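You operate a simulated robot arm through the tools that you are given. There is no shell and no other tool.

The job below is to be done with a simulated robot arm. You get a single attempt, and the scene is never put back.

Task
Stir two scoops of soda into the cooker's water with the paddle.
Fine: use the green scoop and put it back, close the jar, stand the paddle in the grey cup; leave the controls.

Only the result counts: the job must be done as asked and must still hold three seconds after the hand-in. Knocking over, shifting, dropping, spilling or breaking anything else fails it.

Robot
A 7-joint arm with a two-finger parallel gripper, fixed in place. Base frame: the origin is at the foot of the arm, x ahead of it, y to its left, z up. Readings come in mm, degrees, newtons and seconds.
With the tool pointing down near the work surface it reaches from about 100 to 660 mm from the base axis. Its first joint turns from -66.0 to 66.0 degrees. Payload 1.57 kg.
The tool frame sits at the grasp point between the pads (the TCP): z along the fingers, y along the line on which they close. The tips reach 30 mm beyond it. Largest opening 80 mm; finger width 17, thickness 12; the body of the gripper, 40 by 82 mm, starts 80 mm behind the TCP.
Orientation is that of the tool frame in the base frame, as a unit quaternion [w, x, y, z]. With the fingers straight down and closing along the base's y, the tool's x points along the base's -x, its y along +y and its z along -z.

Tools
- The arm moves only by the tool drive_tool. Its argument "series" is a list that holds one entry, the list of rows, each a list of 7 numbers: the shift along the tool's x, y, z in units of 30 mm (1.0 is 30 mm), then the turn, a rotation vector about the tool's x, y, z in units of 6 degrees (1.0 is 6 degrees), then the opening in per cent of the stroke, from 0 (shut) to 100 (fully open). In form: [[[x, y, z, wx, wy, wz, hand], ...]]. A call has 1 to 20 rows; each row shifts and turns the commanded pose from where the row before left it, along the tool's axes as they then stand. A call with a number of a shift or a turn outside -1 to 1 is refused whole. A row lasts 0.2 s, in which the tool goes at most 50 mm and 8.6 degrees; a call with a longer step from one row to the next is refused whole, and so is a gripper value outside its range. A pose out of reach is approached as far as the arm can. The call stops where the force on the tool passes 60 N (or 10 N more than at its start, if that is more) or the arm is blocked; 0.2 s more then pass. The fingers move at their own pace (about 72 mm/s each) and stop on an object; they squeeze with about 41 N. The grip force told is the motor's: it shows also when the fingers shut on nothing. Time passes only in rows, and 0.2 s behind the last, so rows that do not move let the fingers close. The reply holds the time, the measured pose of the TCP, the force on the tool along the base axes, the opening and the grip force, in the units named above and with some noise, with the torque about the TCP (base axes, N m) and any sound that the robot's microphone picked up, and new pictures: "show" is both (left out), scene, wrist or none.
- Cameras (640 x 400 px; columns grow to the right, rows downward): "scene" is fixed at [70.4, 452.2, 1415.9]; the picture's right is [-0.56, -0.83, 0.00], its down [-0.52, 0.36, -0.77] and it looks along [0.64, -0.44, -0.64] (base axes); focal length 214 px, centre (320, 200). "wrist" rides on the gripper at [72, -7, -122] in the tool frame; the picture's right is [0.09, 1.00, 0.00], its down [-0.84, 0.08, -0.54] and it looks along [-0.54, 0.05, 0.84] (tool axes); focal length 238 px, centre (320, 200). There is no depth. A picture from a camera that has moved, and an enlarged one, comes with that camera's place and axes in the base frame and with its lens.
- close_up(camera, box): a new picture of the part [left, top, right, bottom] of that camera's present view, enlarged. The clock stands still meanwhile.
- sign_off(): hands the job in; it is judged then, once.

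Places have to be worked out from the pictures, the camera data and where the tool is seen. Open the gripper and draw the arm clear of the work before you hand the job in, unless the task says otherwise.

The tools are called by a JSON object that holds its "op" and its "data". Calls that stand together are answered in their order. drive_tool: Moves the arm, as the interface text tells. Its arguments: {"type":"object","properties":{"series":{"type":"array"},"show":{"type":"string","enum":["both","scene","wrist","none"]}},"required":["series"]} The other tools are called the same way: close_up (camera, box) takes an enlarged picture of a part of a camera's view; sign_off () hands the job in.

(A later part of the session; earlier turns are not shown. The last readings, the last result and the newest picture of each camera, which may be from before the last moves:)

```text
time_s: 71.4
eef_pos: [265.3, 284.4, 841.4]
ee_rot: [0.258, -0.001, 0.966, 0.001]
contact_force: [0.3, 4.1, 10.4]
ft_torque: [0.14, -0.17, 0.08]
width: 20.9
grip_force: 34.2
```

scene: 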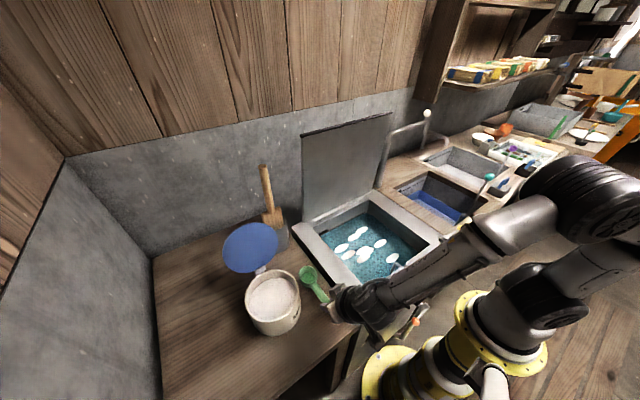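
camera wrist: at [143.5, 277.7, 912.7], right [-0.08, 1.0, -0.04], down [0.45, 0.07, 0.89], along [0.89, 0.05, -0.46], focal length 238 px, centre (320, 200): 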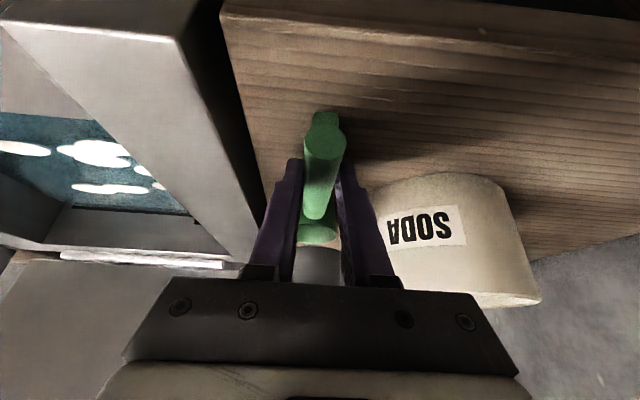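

The load is down to about 10 N, so I release by opening the fingers.

{"op": "drive_tool", "data": {"series": [[[0, 0, 0, 0, 0, 0, 40], [0, 0, 0, 0, 0, 0, 60], [0, 0, 0, 0, 0, 0, 60], [0, 0, 0, 0, 0, 0, 60]]], "show": "wrist"}}

{"op": "close_up", "data": {"camera": "wrist", "box": [230, 80, 420, 280]}}

{"op": "close_up", "data": {"camera": "scene", "box": [260, 230, 420, 340]}}

```text
time_s: 72.4
eef_pos: [266.9, 285.2, 842.7]
ee_rot: [0.259, 0.0, 0.966, 0.0]
contact_force: [0.5, 0.5, 0.2]
ft_torque: [0.04, 0.0, 0.01]
width: 48.0
grip_force: 0.2
camera wrist: at [143.5, 277.1, 913.4], right [-0.08, 1.0, -0.05], down [0.45, 0.08, 0.89], along [0.89, 0.05, -0.46], focal length 238 px, centre (320, 200)
```

wrist: 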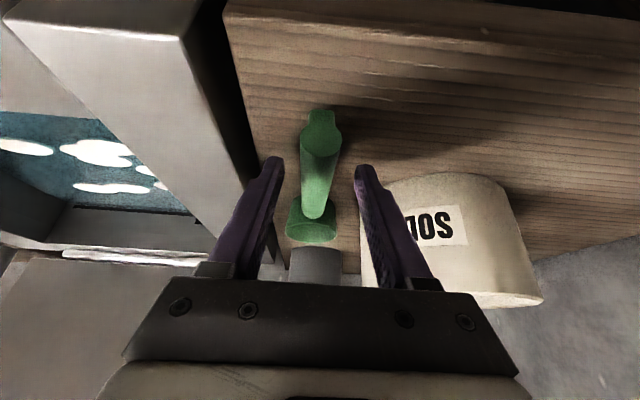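

```text
2.00 times, centred on (325, 180) of wrist
camera zoom: at [143.5, 277.1, 913.4], right [-0.08, 1.0, -0.05], down [0.45, 0.08, 0.89], along [0.89, 0.05, -0.46], focal length 477 px, centre (310, 240)
```

zoom: 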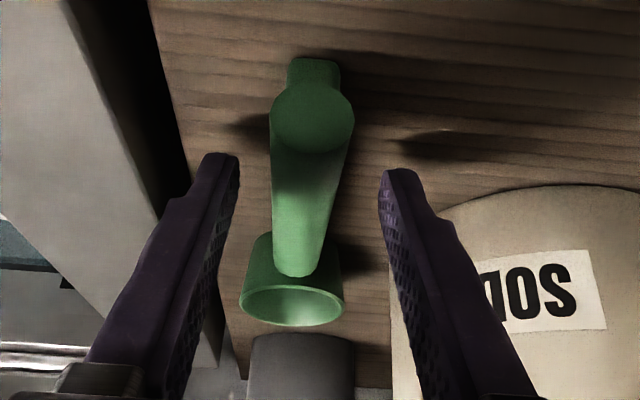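

```text
3.64 times, centred on (340, 285) of scene
camera zoom: at [70.4, 452.2, 1415.9], right [-0.56, -0.83, 0.0], down [-0.52, 0.36, -0.77], along [0.64, -0.44, -0.64], focal length 780 px, centre (247, -109)
```

zoom: 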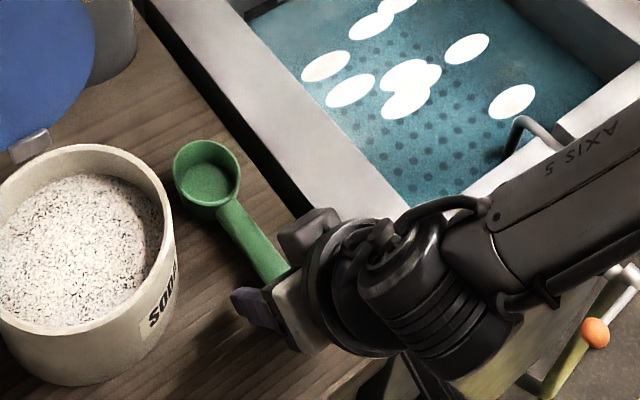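

The scoop is released and sits flat in its original spot, to within a couple of mm. I withdraw straight up, level the tool to vertical, and prepare to close the jar lid.

{"op": "drive_tool", "data": {"series": [[[-0.2, 0, -0.346, 0, 0, 0, 60], [-0.4, 0, -0.693, 0, 0, 0, 60], [-0.5, 0, -0.866, 0, 0, 0, 60], [-0.5, 0, -0.866, 0, 0, 0, 60], [-0.5, 0, -0.866, 0, 0, 0, 60], [-0.5, 0, -0.866, 0, 0, 0, 60], [-0.5, 0, -0.866, 0, 0, 0, 60], [-0.5, 0, -0.866, 0, 0, 0, 60], [0, 0, 0, 0, 1, 0, 60], [0, 0, 0, 0, 1, 0, 60], [0, 0, 0, 0, 1, 0, 60], [0, 0, 0, 0, 1, 0, 60], [0, 0, 0, 0, 1, 0, 60]]], "show": "both"}}

{"op": "close_up", "data": {"camera": "scene", "box": [215, 150, 345, 345]}}

```text
time_s: 75.2
eef_pos: [267.1, 284.9, 1058.2]
ee_rot: [0.0, 0.0, 1.0, 0.0]
contact_force: [0.0, -0.3, -0.1]
ft_torque: [0.02, -0.02, 0.0]
width: 48.2
grip_force: 0.0
camera wrist: at [194.8, 276.7, 1181.4], right [-0.09, 1.0, 0.0], down [0.84, 0.08, 0.54], along [0.54, 0.05, -0.84], focal length 238 px, centre (320, 200)
```

scene: 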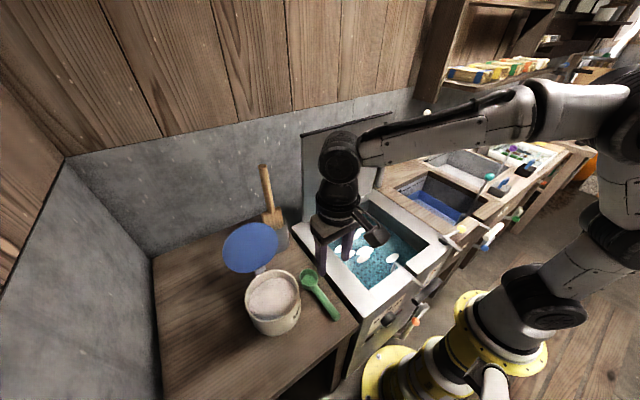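
wrist: 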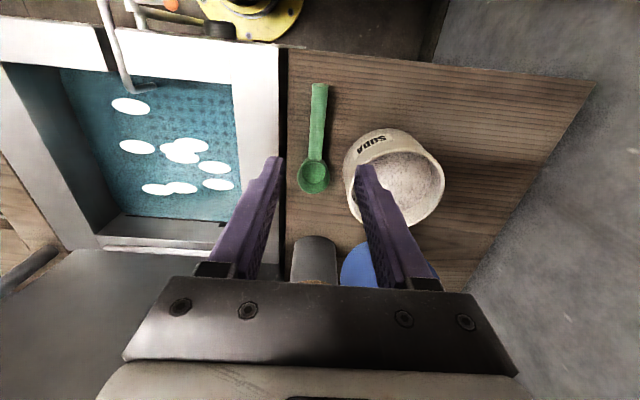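

```text
2.05 times, centred on (280, 248) of scene
camera zoom: at [70.4, 452.2, 1415.9], right [-0.56, -0.83, 0.0], down [-0.52, 0.36, -0.77], along [0.64, -0.44, -0.64], focal length 440 px, centre (402, 103)
```

zoom: 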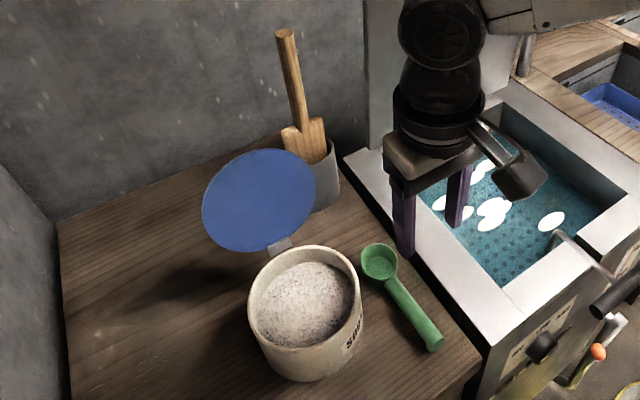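

The scoop is lying where it began. I now yaw the tool +90° so the fingers close along x, ready to straddle the lid edge.

{"op": "drive_tool", "data": {"series": [[[0, 0, 0, 0, 0, -1, 60], [0, 0, 0, 0, 0, -1, 60], [0, 0, 0, 0, 0, -1, 60], [0, 0, 0, 0, 0, -1, 60], [0, 0, 0, 0, 0, -1, 60], [0, 0, 0, 0, 0, -1, 60], [0, 0, 0, 0, 0, -1, 60], [0, 0, 0, 0, 0, -1, 60], [0, 0, 0, 0, 0, -1, 60], [0, 0, 0, 0, 0, -1, 60], [0, 0, 0, 0, 0, -1, 60], [0, 0, 0, 0, 0, -1, 60], [0, 0, 0, 0, 0, -1, 60], [0, 0, 0, 0, 0, -1, 60], [0, 0, 0, 0, 0, -1, 60]]], "show": "both"}}

```text
time_s: 78.4
eef_pos: [265.4, 284.0, 1059.5]
ee_rot: [0.0, 0.707, -0.707, 0.001]
contact_force: [0.5, 0.2, -1.1]
ft_torque: [0.03, 0.01, 0.0]
width: 48.0
grip_force: 0.0
camera wrist: at [272.7, 211.6, 1181.6], right [-1.0, -0.09, 0.0], down [-0.08, 0.84, 0.54], along [-0.05, 0.54, -0.84], focal length 238 px, centre (320, 200)
```

scene: 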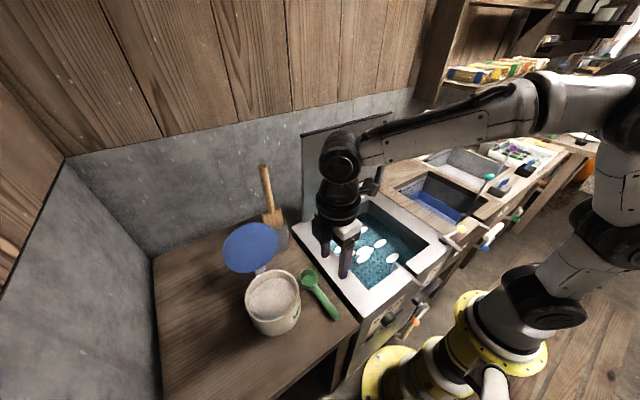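
wrist: 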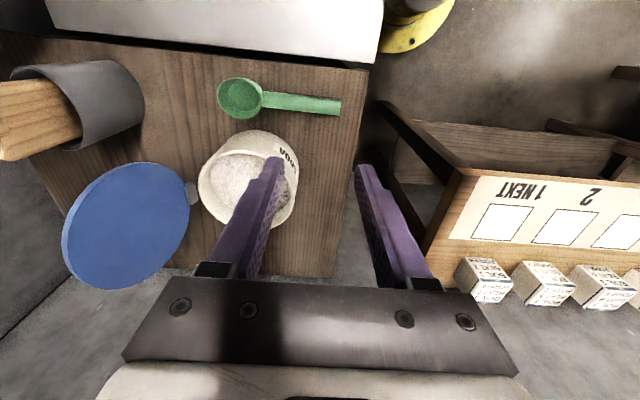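

This is a clear view of the lid, hinge tab and jar. I enlarge it to measure the lid's edge and hinge.

{"op": "close_up", "data": {"camera": "wrist", "box": [40, 120, 240, 300]}}

{"op": "close_up", "data": {"camera": "scene", "box": [210, 210, 320, 300]}}

```text
2.22 times, centred on (140, 210) of wrist
camera zoom: at [272.7, 211.6, 1181.6], right [-1.0, -0.09, 0.0], down [-0.08, 0.84, 0.54], along [-0.05, 0.54, -0.84], focal length 530 px, centre (720, 178)
```

zoom: 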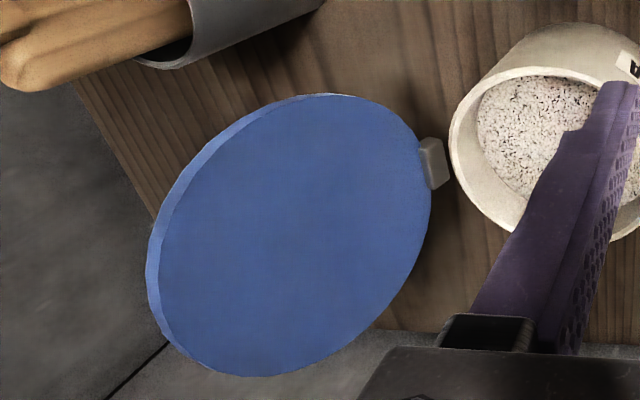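

```text
4.44 times, centred on (265, 255) of scene
camera zoom: at [70.4, 452.2, 1415.9], right [-0.56, -0.83, 0.0], down [-0.52, 0.36, -0.77], along [0.64, -0.44, -0.64], focal length 953 px, centre (564, -44)
```

zoom: 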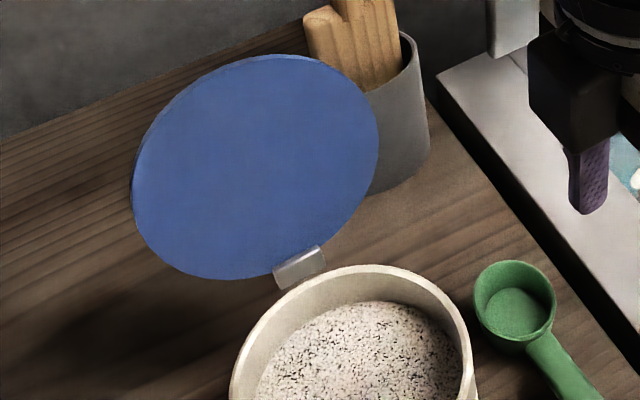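

The lid's hinge is near (430, 400, 899). The lid leans back about 20° past vertical, with its centre near (459, 400, 977). I bring the open fingers above its −y side edge, near (472, 352), staying high.

{"op": "drive_tool", "data": {"series": [[[0, 0, -0.783, 0, 0, 0, 60], [0, 0, -0.783, 0, 0, 0, 60], [0, 0, -0.783, 0, 0, 0, 60], [-0.283, -0.861, 0, 0, 0, 0, 60], [-0.283, -0.861, 0, 0, 0, 0, 60], [-0.283, -0.861, 0, 0, 0, 0, 60], [-0.283, -0.861, 0, 0, 0, 0, 60], [-0.283, -0.861, 0, 0, 0, 0, 60], [-0.283, -0.861, 0, 0, 0, 0, 60], [-0.283, -0.861, 0, 0, 0, 0, 60], [-0.283, -0.861, 0, 0, 0, 0, 60]]], "show": "both"}}

{"op": "close_up", "data": {"camera": "scene", "box": [200, 140, 360, 300]}}

{"op": "close_up", "data": {"camera": "wrist", "box": [200, 60, 460, 300]}}

```text
time_s: 80.8
eef_pos: [459.3, 347.0, 1125.7]
ee_rot: [0.0, -0.707, 0.707, 0.0]
contact_force: [-0.6, 0.3, 0.1]
ft_torque: [0.0, -0.04, -0.01]
width: 47.9
grip_force: 0.1
out of reach, approached as far as the arm can: row 11
camera wrist: at [466.2, 273.1, 1249.0], right [-1.0, -0.09, 0.0], down [-0.08, 0.84, 0.54], along [-0.05, 0.54, -0.84], focal length 238 px, centre (320, 200)
```

scene: 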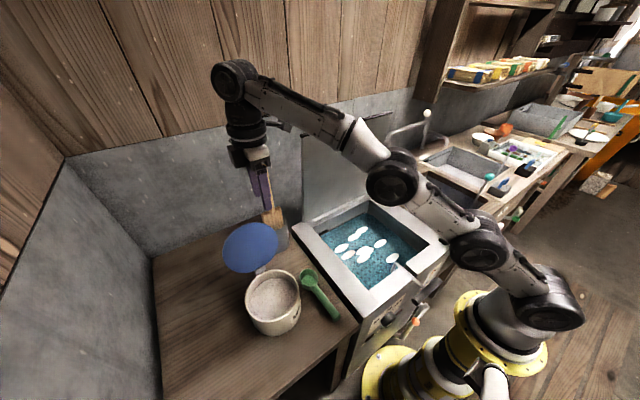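
wrist: 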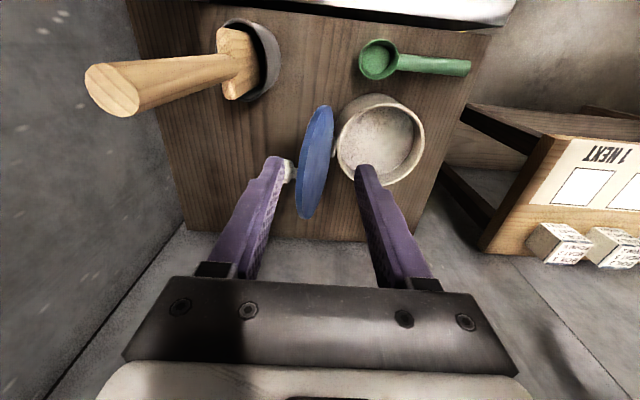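

```text
2.50 times, centred on (280, 220) of scene
camera zoom: at [70.4, 452.2, 1415.9], right [-0.56, -0.83, 0.0], down [-0.52, 0.36, -0.77], along [0.64, -0.44, -0.64], focal length 536 px, centre (420, 150)
```

zoom: 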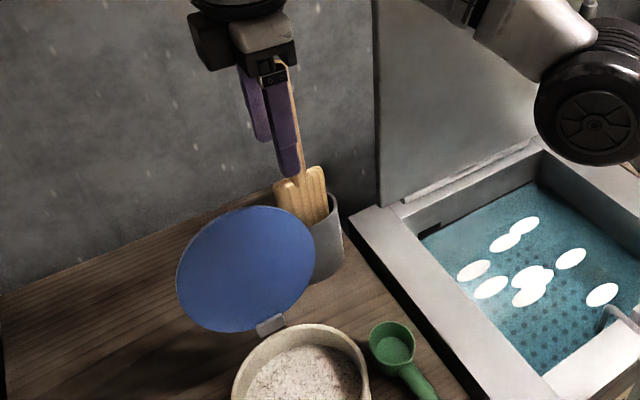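

```text
1.67 times, centred on (330, 180) of wrist
camera zoom: at [466.2, 273.1, 1249.0], right [-1.0, -0.09, 0.0], down [-0.08, 0.84, 0.54], along [-0.05, 0.54, -0.84], focal length 397 px, centre (303, 233)
```

zoom: 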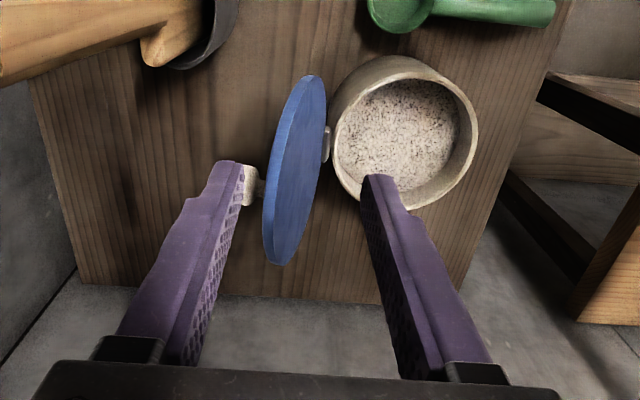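

The reach limit stopped me at (459, 347, 1126), but the fingers already straddle the lid edge there; the wrist view shows the blue lid between them. I lower part way, to tips at z≈1030, and check.

{"op": "drive_tool", "data": {"series": [[[0, 0, 0.73, 0, 0, 0, 60], [-0.1, 0, 0.73, 0, 0, 0, 60], [0, 0, 0.73, 0, 0, 0, 60]]], "show": "both"}}

{"op": "close_up", "data": {"camera": "wrist", "box": [200, 60, 460, 300]}}

{"op": "close_up", "data": {"camera": "scene", "box": [200, 140, 360, 300]}}

```text
time_s: 81.6
eef_pos: [459.2, 349.8, 1060.1]
ee_rot: [0.0, 0.707, -0.707, 0.0]
contact_force: [-0.1, 0.2, -1.0]
ft_torque: [-0.02, -0.02, 0.02]
width: 48.0
grip_force: 0.0
camera wrist: at [465.3, 276.7, 1183.3], right [-1.0, -0.09, 0.0], down [-0.08, 0.84, 0.54], along [-0.05, 0.54, -0.84], focal length 238 px, centre (320, 200)
```

scene: 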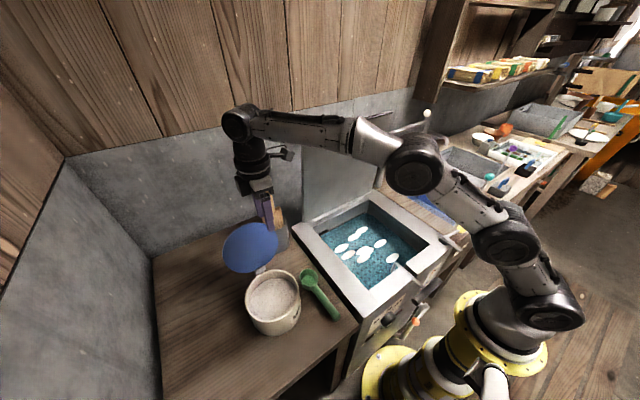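
wrist: 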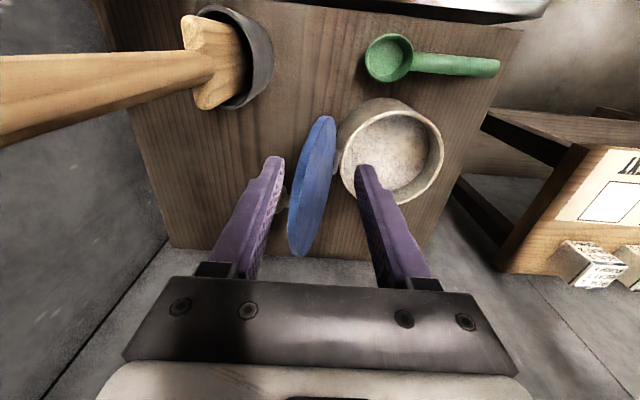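

```text
1.67 times, centred on (330, 180) of wrist
camera zoom: at [465.3, 276.7, 1183.3], right [-1.0, -0.09, 0.0], down [-0.08, 0.84, 0.54], along [-0.05, 0.54, -0.84], focal length 397 px, centre (303, 233)
```

zoom: 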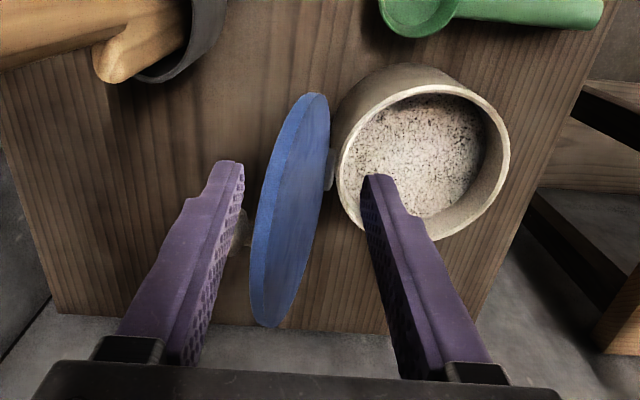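

```text
2.50 times, centred on (280, 220) of scene
camera zoom: at [70.4, 452.2, 1415.9], right [-0.56, -0.83, 0.0], down [-0.52, 0.36, -0.77], along [0.64, -0.44, -0.64], focal length 536 px, centre (420, 150)
```

zoom: 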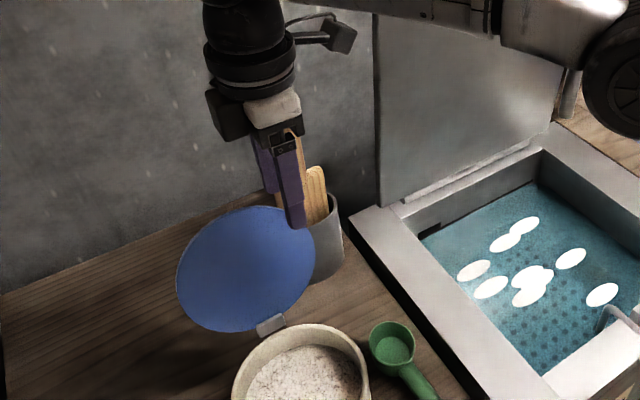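

The lid's edge is between the fingers with space on both sides. I lower another 32 mm so the tips overlap the lid by about 20 mm.

{"op": "drive_tool", "data": {"series": [[[0, 0, 0.533, 0, 0, 0, 60], [0, 0, 0.533, 0, 0, 0, 60]]], "show": "both"}}

{"op": "close_up", "data": {"camera": "wrist", "box": [200, 60, 460, 300]}}

{"op": "close_up", "data": {"camera": "scene", "box": [220, 190, 320, 290]}}

```text
time_s: 82.2
eef_pos: [459.1, 348.7, 1029.7]
ee_rot: [0.0, 0.707, -0.707, 0.0]
contact_force: [0.3, 0.2, -0.5]
ft_torque: [0.01, -0.01, -0.02]
width: 48.1
grip_force: 0.0
camera wrist: at [465.1, 276.9, 1151.9], right [-1.0, -0.09, 0.0], down [-0.08, 0.84, 0.54], along [-0.05, 0.54, -0.84], focal length 238 px, centre (320, 200)
```

scene: 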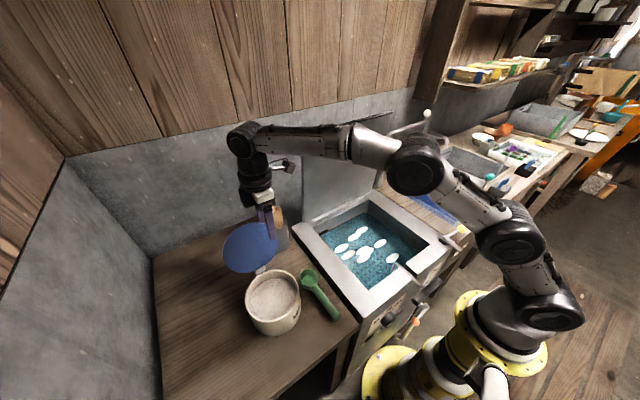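
wrist: 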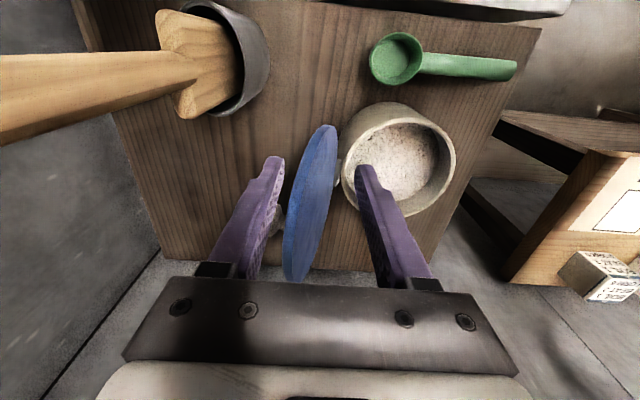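

```text
1.67 times, centred on (330, 180) of wrist
camera zoom: at [465.1, 276.9, 1151.9], right [-1.0, -0.09, 0.0], down [-0.08, 0.84, 0.54], along [-0.05, 0.54, -0.84], focal length 397 px, centre (303, 233)
```

zoom: 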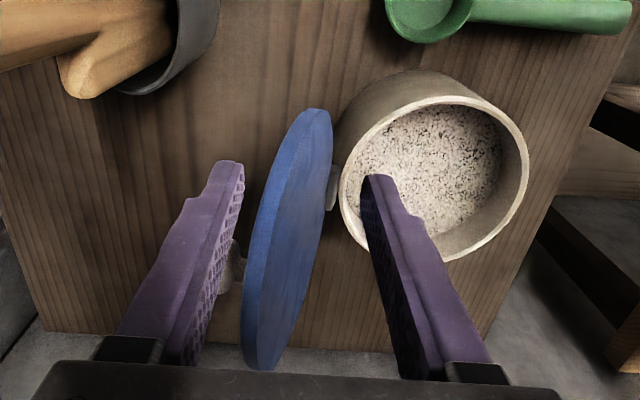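

```text
4.00 times, centred on (270, 240) of scene
camera zoom: at [70.4, 452.2, 1415.9], right [-0.56, -0.83, 0.0], down [-0.52, 0.36, -0.77], along [0.64, -0.44, -0.64], focal length 858 px, centre (520, 40)
```

zoom: 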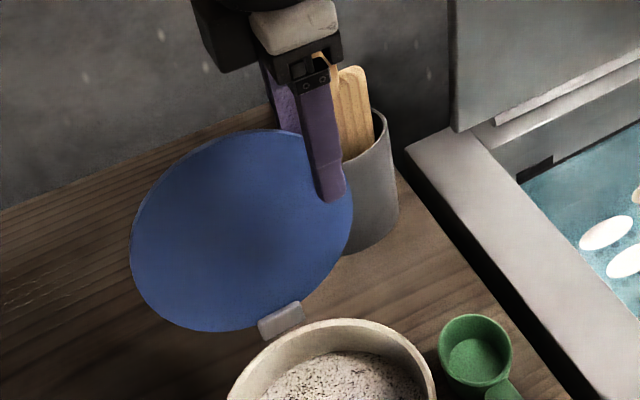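

The fingers straddle the lid edge, front finger in front and back finger behind. I narrow the gap to about 32 mm and draw the lid slowly past vertical towards the jar.

{"op": "drive_tool", "data": {"series": [[[0, 0.2, 0, 0, 0, 0, 45], [0, 0.3, 0, 0, 0, 0, 40], [0, 0.3, 0, 0, 0, 0, 40], [0, 0.3, 0, 0, 0, 0, 40]]], "show": "both"}}

{"op": "close_up", "data": {"camera": "wrist", "box": [200, 60, 460, 300]}}

{"op": "close_up", "data": {"camera": "scene", "box": [220, 190, 320, 350]}}

```text
time_s: 83.2
eef_pos: [428.2, 349.6, 1029.1]
ee_rot: [0.0, -0.707, 0.707, 0.0]
contact_force: [-0.1, -0.6, 0.5]
ft_torque: [-0.01, 0.01, 0.01]
width: 32.3
grip_force: 0.0
camera wrist: at [433.7, 276.5, 1151.5], right [-1.0, -0.09, 0.0], down [-0.08, 0.84, 0.54], along [-0.05, 0.54, -0.84], focal length 238 px, centre (320, 200)
```

scene: 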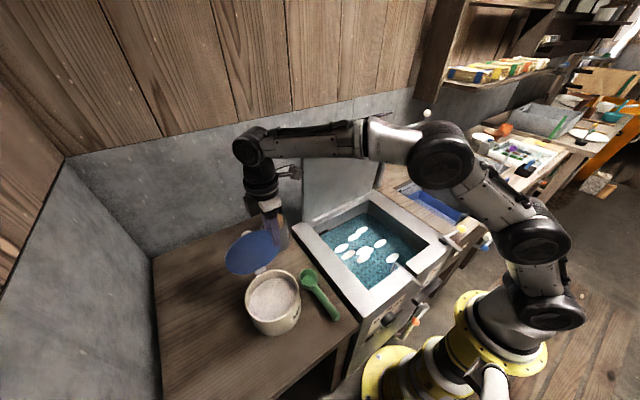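
wrist: 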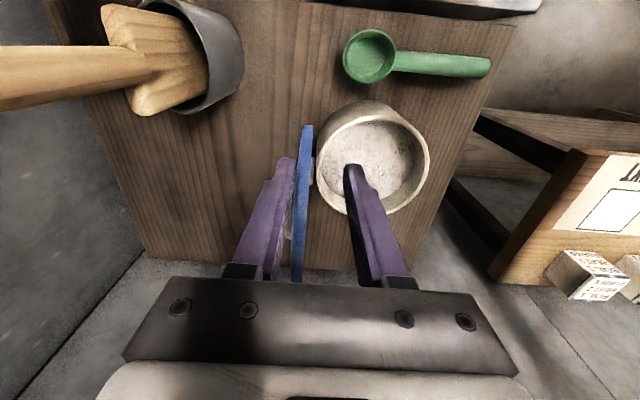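

```text
1.67 times, centred on (330, 180) of wrist
camera zoom: at [433.7, 276.5, 1151.5], right [-1.0, -0.09, 0.0], down [-0.08, 0.84, 0.54], along [-0.05, 0.54, -0.84], focal length 397 px, centre (303, 233)
```

zoom: 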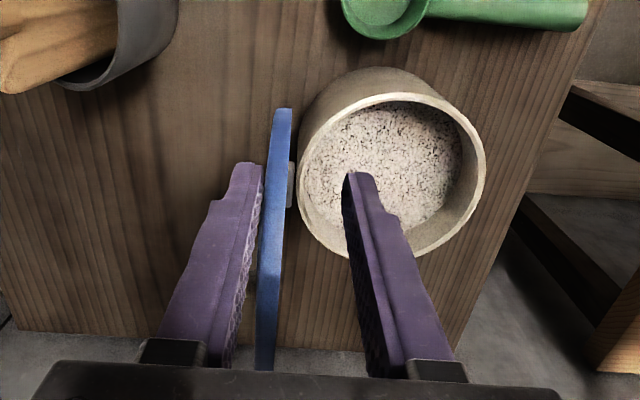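

```text
2.50 times, centred on (270, 270) of scene
camera zoom: at [70.4, 452.2, 1415.9], right [-0.56, -0.83, 0.0], down [-0.52, 0.36, -0.77], along [0.64, -0.44, -0.64], focal length 536 px, centre (445, 25)
```

zoom: 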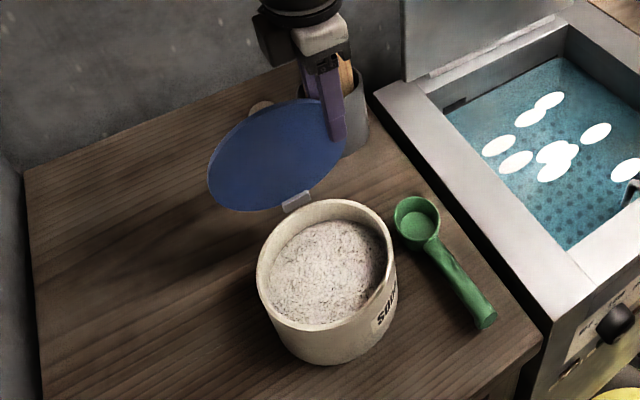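

The lid follows with almost no force and is close to vertical; the jar is still. I continue another 30 mm past vertical.

{"op": "drive_tool", "data": {"series": [[[0, 0.25, 0, 0, 0, 0, 40], [0, 0.25, 0, 0, 0, 0, 40], [0, 0.25, 0, 0, 0, 0, 40], [0, 0.25, 0, 0, 0, 0, 40]]], "show": "both"}}

{"op": "close_up", "data": {"camera": "wrist", "box": [200, 60, 460, 300]}}

{"op": "close_up", "data": {"camera": "scene", "box": [220, 190, 320, 350]}}

```text
time_s: 84.2
eef_pos: [397.3, 348.4, 1028.6]
ee_rot: [0.0, -0.707, 0.707, -0.001]
contact_force: [-0.7, -0.5, 0.5]
ft_torque: [-0.01, 0.0, -0.03]
width: 32.1
grip_force: 0.0
camera wrist: at [403.5, 276.0, 1150.8], right [-1.0, -0.09, 0.0], down [-0.08, 0.84, 0.54], along [-0.05, 0.54, -0.84], focal length 238 px, centre (320, 200)
```

scene: 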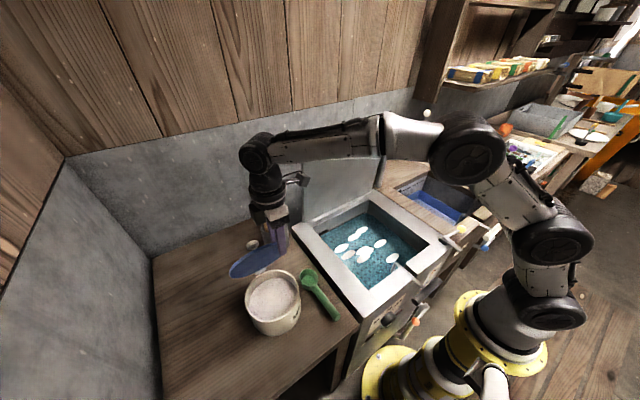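
wrist: 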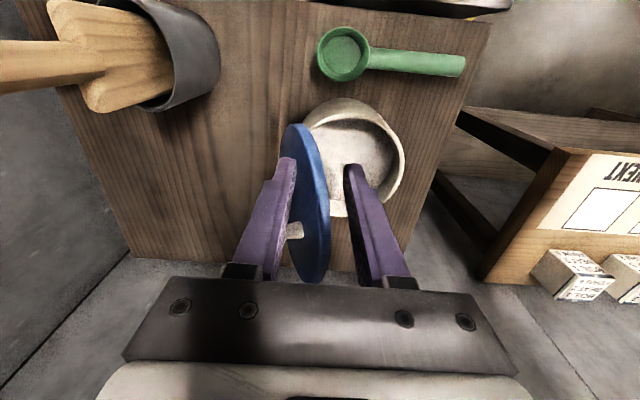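

```text
1.67 times, centred on (330, 180) of wrist
camera zoom: at [403.5, 276.0, 1150.8], right [-1.0, -0.09, 0.0], down [-0.08, 0.84, 0.54], along [-0.05, 0.54, -0.84], focal length 397 px, centre (303, 233)
```

zoom: 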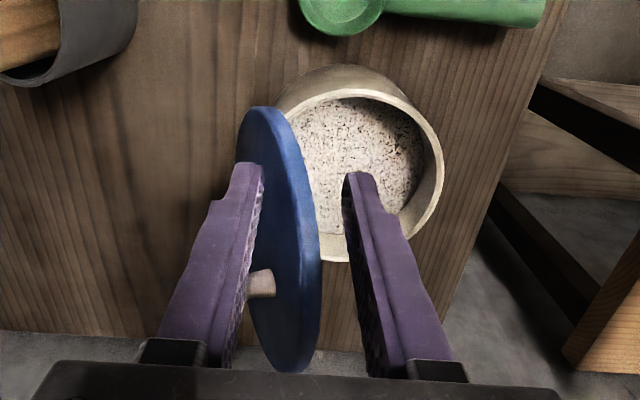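

```text
2.50 times, centred on (270, 270) of scene
camera zoom: at [70.4, 452.2, 1415.9], right [-0.56, -0.83, 0.0], down [-0.52, 0.36, -0.77], along [0.64, -0.44, -0.64], focal length 536 px, centre (445, 25)
```

zoom: 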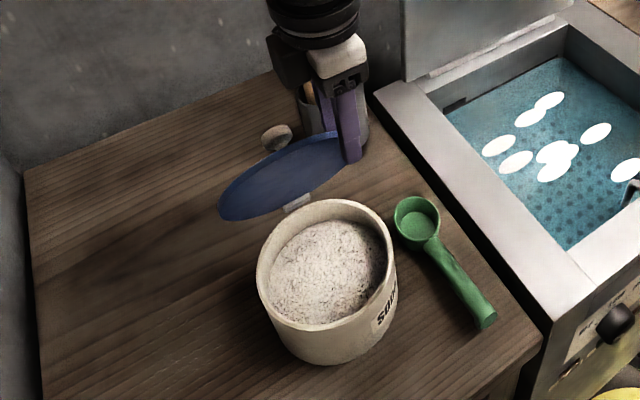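

The lid is past vertical and the white knob on its outer face is visible. I move down and towards −x in an arc, lowering the lid between the fingers to about 45°.

{"op": "drive_tool", "data": {"series": [[[0, 0.22, 0.03, 0, 0, 0, 40], [0, 0.22, 0.03, 0, 0, 0, 40], [0, 0.22, 0.03, 0, 0, 0, 40], [0, 0.22, 0.03, 0, 0, 0, 40], [0, 0.217, 0.15, 0, 0, 0, 42], [0, 0.217, 0.15, 0, 0, 0, 42]]], "show": "both"}}

{"op": "close_up", "data": {"camera": "wrist", "box": [200, 60, 460, 300]}}

{"op": "close_up", "data": {"camera": "scene", "box": [220, 190, 320, 350]}}

```text
time_s: 85.6
eef_pos: [358.7, 348.0, 1015.8]
ee_rot: [0.001, 0.707, -0.707, 0.0]
contact_force: [-0.8, -1.3, 0.1]
ft_torque: [-0.01, 0.0, 0.03]
width: 33.5
grip_force: 0.1
camera wrist: at [363.3, 276.3, 1138.4], right [-1.0, -0.09, 0.0], down [-0.08, 0.84, 0.54], along [-0.05, 0.54, -0.84], focal length 238 px, centre (320, 200)
```

scene: 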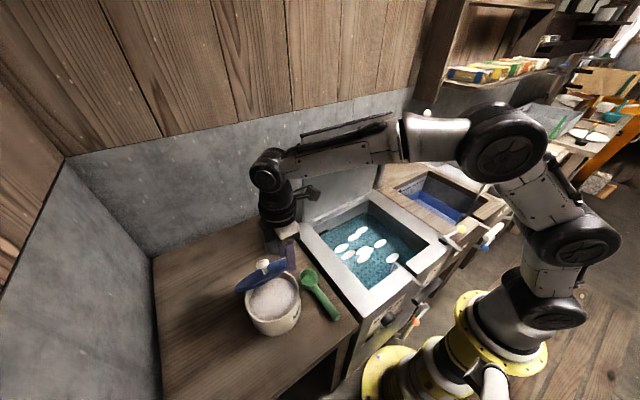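
wrist: 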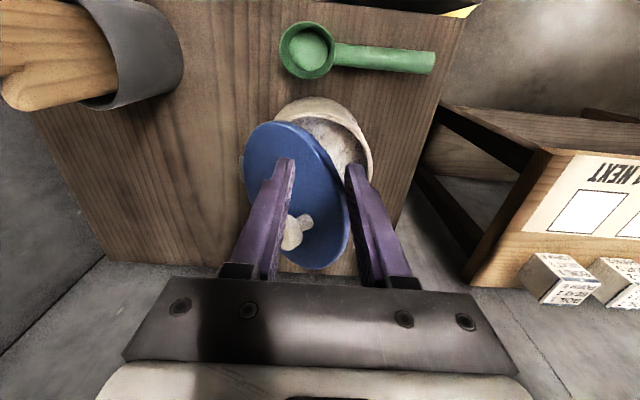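

```text
1.67 times, centred on (330, 180) of wrist
camera zoom: at [363.3, 276.3, 1138.4], right [-1.0, -0.09, 0.0], down [-0.08, 0.84, 0.54], along [-0.05, 0.54, -0.84], focal length 397 px, centre (303, 233)
```

zoom: 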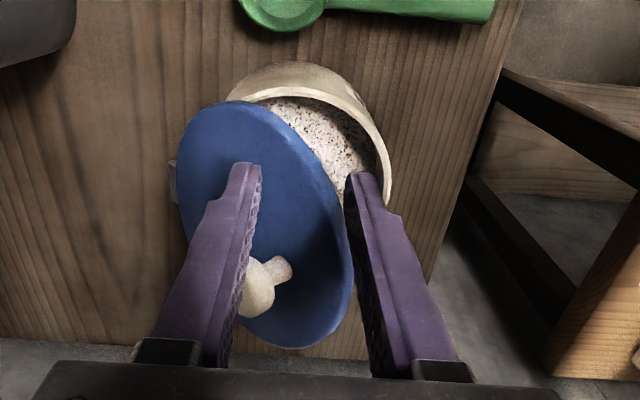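

```text
2.50 times, centred on (270, 270) of scene
camera zoom: at [70.4, 452.2, 1415.9], right [-0.56, -0.83, 0.0], down [-0.52, 0.36, -0.77], along [0.64, -0.44, -0.64], focal length 536 px, centre (445, 25)
```

zoom: 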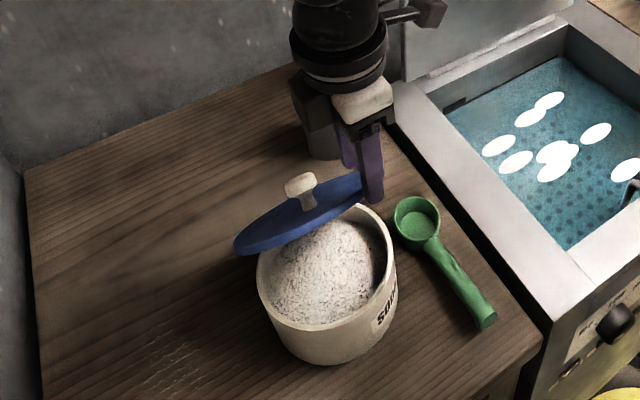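

The lid now rests on the front finger at about 48°, with the jar unmoved. I lower further to about 20° while opening the fingers so the rear one clears the lid.

{"op": "drive_tool", "data": {"series": [[[0, 0.15, 0.28, 0, 0, 0, 48], [0, 0.15, 0.28, 0, 0, 0, 54], [0, 0.15, 0.28, 0, 0, 0, 58], [0, 0.15, 0.28, 0, 0, 0, 62], [0, 0.03, 0.3, 0, 0, 0, 72], [0, 0.02, 0.3, 0, 0, 0, 80]]], "show": "both"}}

{"op": "close_up", "data": {"camera": "wrist", "box": [200, 60, 460, 300]}}

{"op": "close_up", "data": {"camera": "scene", "box": [220, 190, 320, 350]}}

```text
time_s: 87.0
eef_pos: [338.9, 348.2, 965.2]
ee_rot: [0.0, -0.707, 0.708, 0.001]
contact_force: [-0.1, 0.7, 0.2]
ft_torque: [0.01, 0.02, 0.0]
width: 64.1
grip_force: 0.0
camera wrist: at [343.9, 276.0, 1086.7], right [-1.0, -0.09, 0.0], down [-0.08, 0.84, 0.54], along [-0.05, 0.54, -0.84], focal length 238 px, centre (320, 200)
```

scene: 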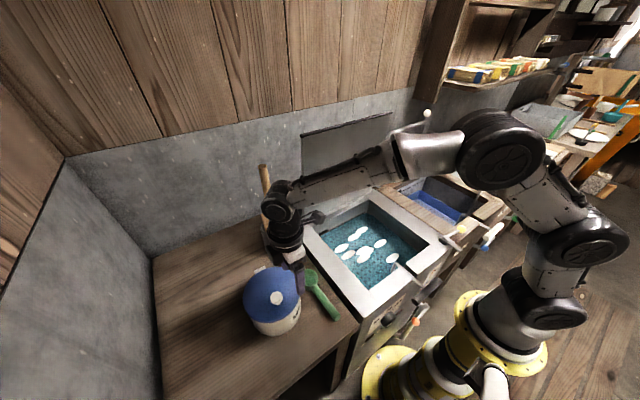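
wrist: 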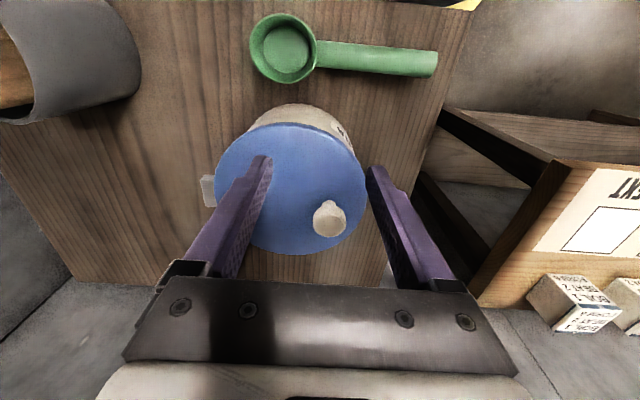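

```text
1.67 times, centred on (330, 180) of wrist
camera zoom: at [343.9, 276.0, 1086.7], right [-1.0, -0.09, 0.0], down [-0.08, 0.84, 0.54], along [-0.05, 0.54, -0.84], focal length 397 px, centre (303, 233)
```

zoom: 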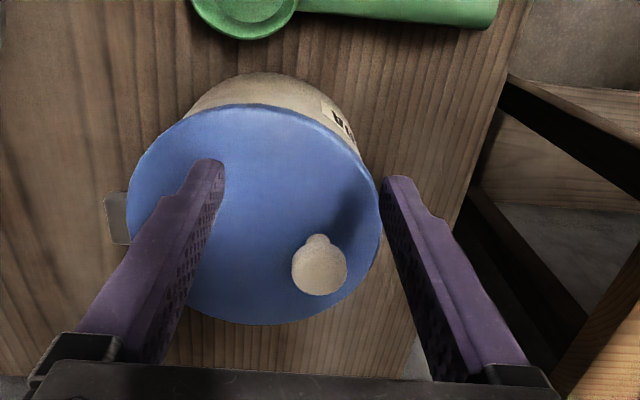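

```text
2.50 times, centred on (270, 270) of scene
camera zoom: at [70.4, 452.2, 1415.9], right [-0.56, -0.83, 0.0], down [-0.52, 0.36, -0.77], along [0.64, -0.44, -0.64], focal length 536 px, centre (445, 25)
```

zoom: 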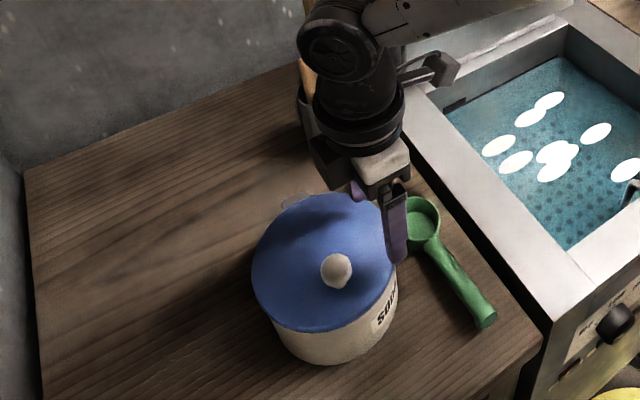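

The lid appears to have settled flat on the jar with no contact force left. I lift the gripper clear and check that it is closed and the jar hasn't shifted.

{"op": "drive_tool", "data": {"series": [[[0, 0, -0.5, 0, 0, 0, 80], [0, 0, -0.8, 0, 0, 0, 80], [0, 0, -0.9, 0, 0, 0, 80], [0, 0, -0.9, 0, 0, 0, 80], [0, 0, -0.9, 0, 0, 0, 80]]], "show": "both"}}

{"op": "close_up", "data": {"camera": "wrist", "box": [200, 60, 460, 300]}}

{"op": "close_up", "data": {"camera": "scene", "box": [220, 230, 330, 350]}}

```text
time_s: 88.2
eef_pos: [338.2, 348.3, 1083.6]
ee_rot: [-0.001, 0.707, -0.707, 0.001]
contact_force: [-0.8, -0.5, -0.1]
ft_torque: [0.0, 0.02, 0.0]
width: 64.1
grip_force: 0.1
camera wrist: at [344.8, 275.9, 1206.2], right [-1.0, -0.09, 0.0], down [-0.08, 0.84, 0.54], along [-0.05, 0.54, -0.84], focal length 238 px, centre (320, 200)
```

scene: 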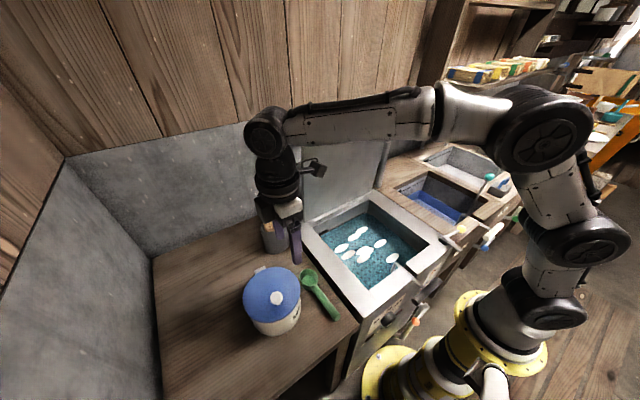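
wrist: 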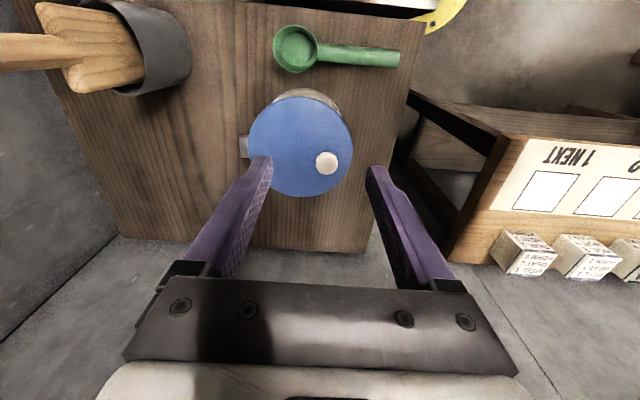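

```text
1.67 times, centred on (330, 180) of wrist
camera zoom: at [344.8, 275.9, 1206.2], right [-1.0, -0.09, 0.0], down [-0.08, 0.84, 0.54], along [-0.05, 0.54, -0.84], focal length 397 px, centre (303, 233)
```

zoom: 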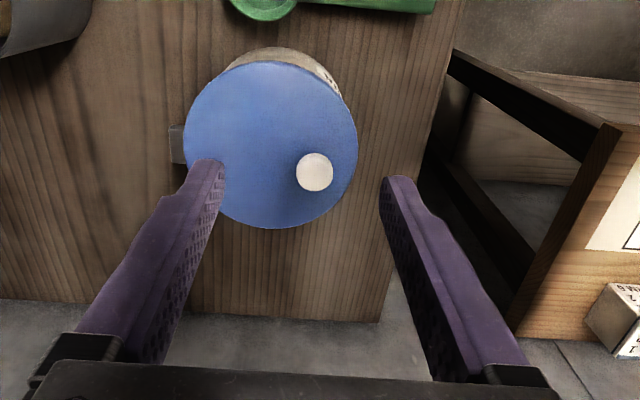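

```text
3.33 times, centred on (275, 290) of scene
camera zoom: at [70.4, 452.2, 1415.9], right [-0.56, -0.83, 0.0], down [-0.52, 0.36, -0.77], along [0.64, -0.44, -0.64], focal length 715 px, centre (470, -100)
```

zoom: 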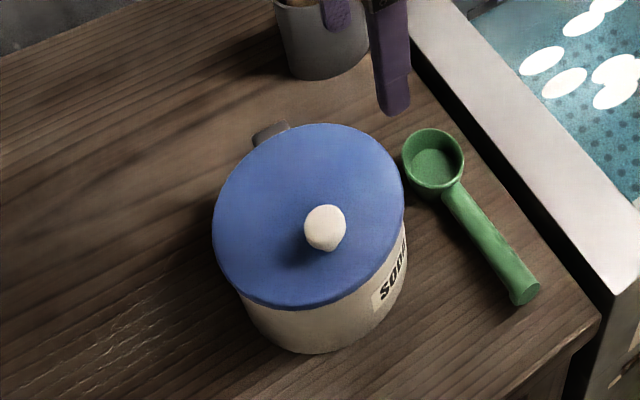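

The jar is closed and unmoved. Now for the paddle: its handle is about 20 mm thick and near vertical, with the top near (557, 298, 1133), in a cup near (545, 295). I turn the tool back to yaw 0.

{"op": "drive_tool", "data": {"series": [[[0, 0, 0, 0, 0, 1, 80], [0, 0, 0, 0, 0, 1, 80], [0, 0, 0, 0, 0, 1, 80], [0, 0, 0, 0, 0, 1, 80], [0, 0, 0, 0, 0, 1, 80], [0, 0, 0, 0, 0, 1, 80], [0, 0, 0, 0, 0, 1, 80], [0, 0, 0, 0, 0, 1, 80], [0, 0, 0, 0, 0, 1, 80], [0, 0, 0, 0, 0, 1, 80], [0, 0, 0, 0, 0, 1, 80], [0, 0, 0, 0, 0, 1, 80], [0, 0, 0, 0, 0, 1, 80], [0, 0, 0, 0, 0, 1, 80], [0, 0, 0, 0, 0, 1, 80]]], "show": "both"}}

{"op": "close_up", "data": {"camera": "wrist", "box": [260, 140, 460, 290]}}

```text
time_s: 91.4
eef_pos: [338.9, 348.4, 1083.5]
ee_rot: [0.0, 0.0, 1.0, -0.001]
contact_force: [0.1, -0.7, 0.5]
ft_torque: [-0.03, -0.02, 0.02]
width: 64.0
grip_force: 0.1
camera wrist: at [265.8, 341.8, 1207.0], right [-0.09, 1.0, 0.0], down [0.84, 0.08, 0.54], along [0.54, 0.05, -0.84], focal length 238 px, centre (320, 200)
```

scene: 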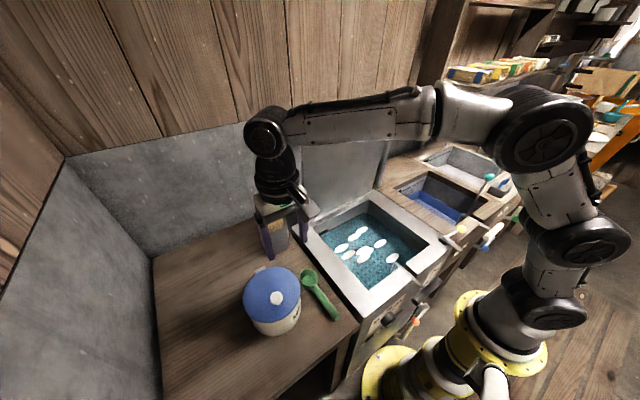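
wrist: 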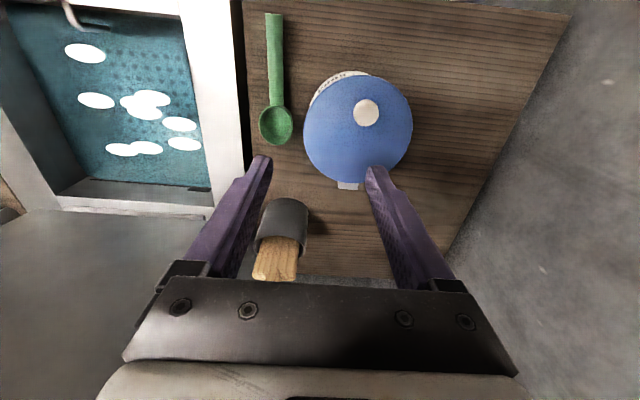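

```text
2.67 times, centred on (360, 215) of wrist
camera zoom: at [265.8, 341.8, 1207.0], right [-0.09, 1.0, 0.0], down [0.84, 0.08, 0.54], along [0.54, 0.05, -0.84], focal length 636 px, centre (213, 160)
```

zoom: 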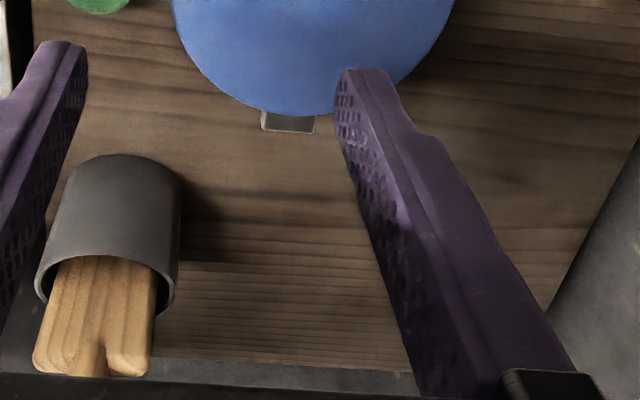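

I tilt the tool 30° forward and move towards the handle, stopping about 60 mm short of it at grip height.

{"op": "drive_tool", "data": {"series": [[[0, 0, 0, 0, -1, 0, 80], [0, 0, 0, 0, -1, 0, 80], [0, 0, 0, 0, -1, 0, 80], [0, 0, 0, 0, -1, 0, 80], [0, 0, 0, 0, -1, 0, 80], [-0.696, -0.333, 0.541, 0, 0, 0, 80], [-0.696, -0.333, 0.541, 0, 0, 0, 80], [-0.696, -0.333, 0.541, 0, 0, 0, 80], [-0.696, -0.333, 0.541, 0, 0, 0, 80], [-0.696, -0.333, 0.541, 0, 0, 0, 80]]], "show": "both"}}

{"op": "close_up", "data": {"camera": "wrist", "box": [200, 80, 440, 290]}}

{"op": "close_up", "data": {"camera": "scene", "box": [220, 140, 360, 280]}}

```text
time_s: 93.6
eef_pos: [470.5, 299.2, 1067.0]
ee_rot: [0.259, -0.001, 0.966, -0.001]
contact_force: [0.7, 0.6, 0.7]
ft_torque: [0.02, -0.01, 0.0]
width: 64.0
grip_force: 0.1
camera wrist: at [346.1, 292.3, 1136.8], right [-0.08, 1.0, -0.05], down [0.45, 0.08, 0.89], along [0.89, 0.05, -0.46], focal length 238 px, centre (320, 200)
```

scene: 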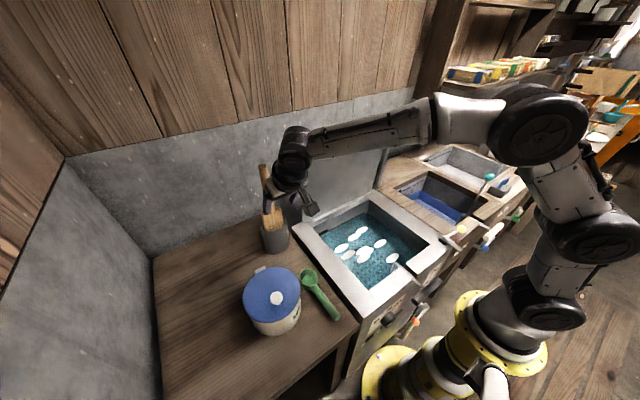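
wrist: 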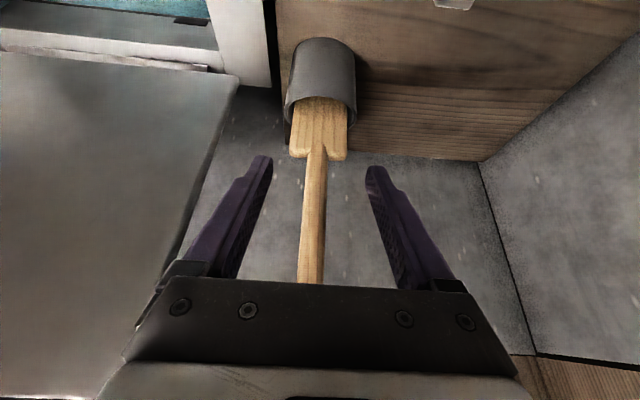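

```text
1.90 times, centred on (320, 185) of wrist
camera zoom: at [346.1, 292.3, 1136.8], right [-0.08, 1.0, -0.05], down [0.45, 0.08, 0.89], along [0.89, 0.05, -0.46], focal length 454 px, centre (320, 229)
```

zoom: 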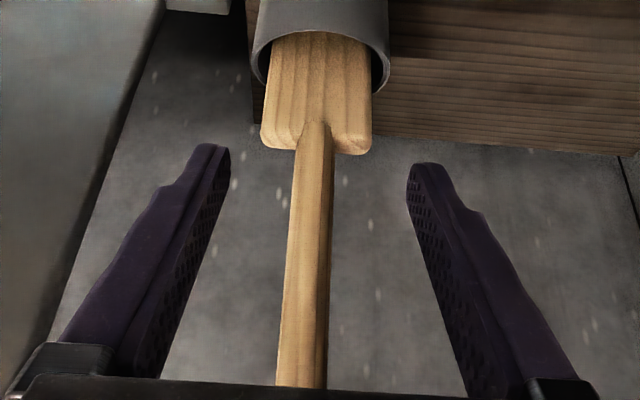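

```text
2.86 times, centred on (290, 210) of scene
camera zoom: at [70.4, 452.2, 1415.9], right [-0.56, -0.83, 0.0], down [-0.52, 0.36, -0.77], along [0.64, -0.44, -0.64], focal length 613 px, centre (406, 171)
```

zoom: 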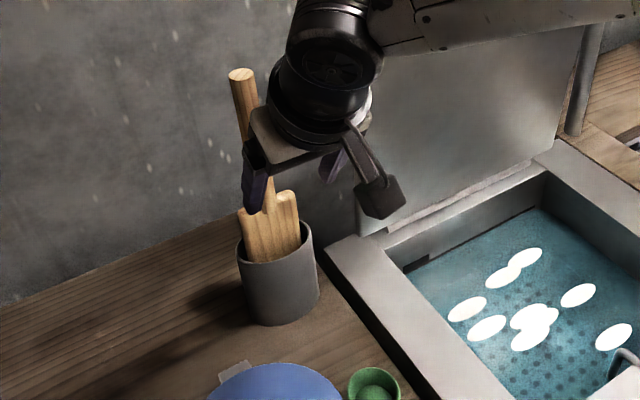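

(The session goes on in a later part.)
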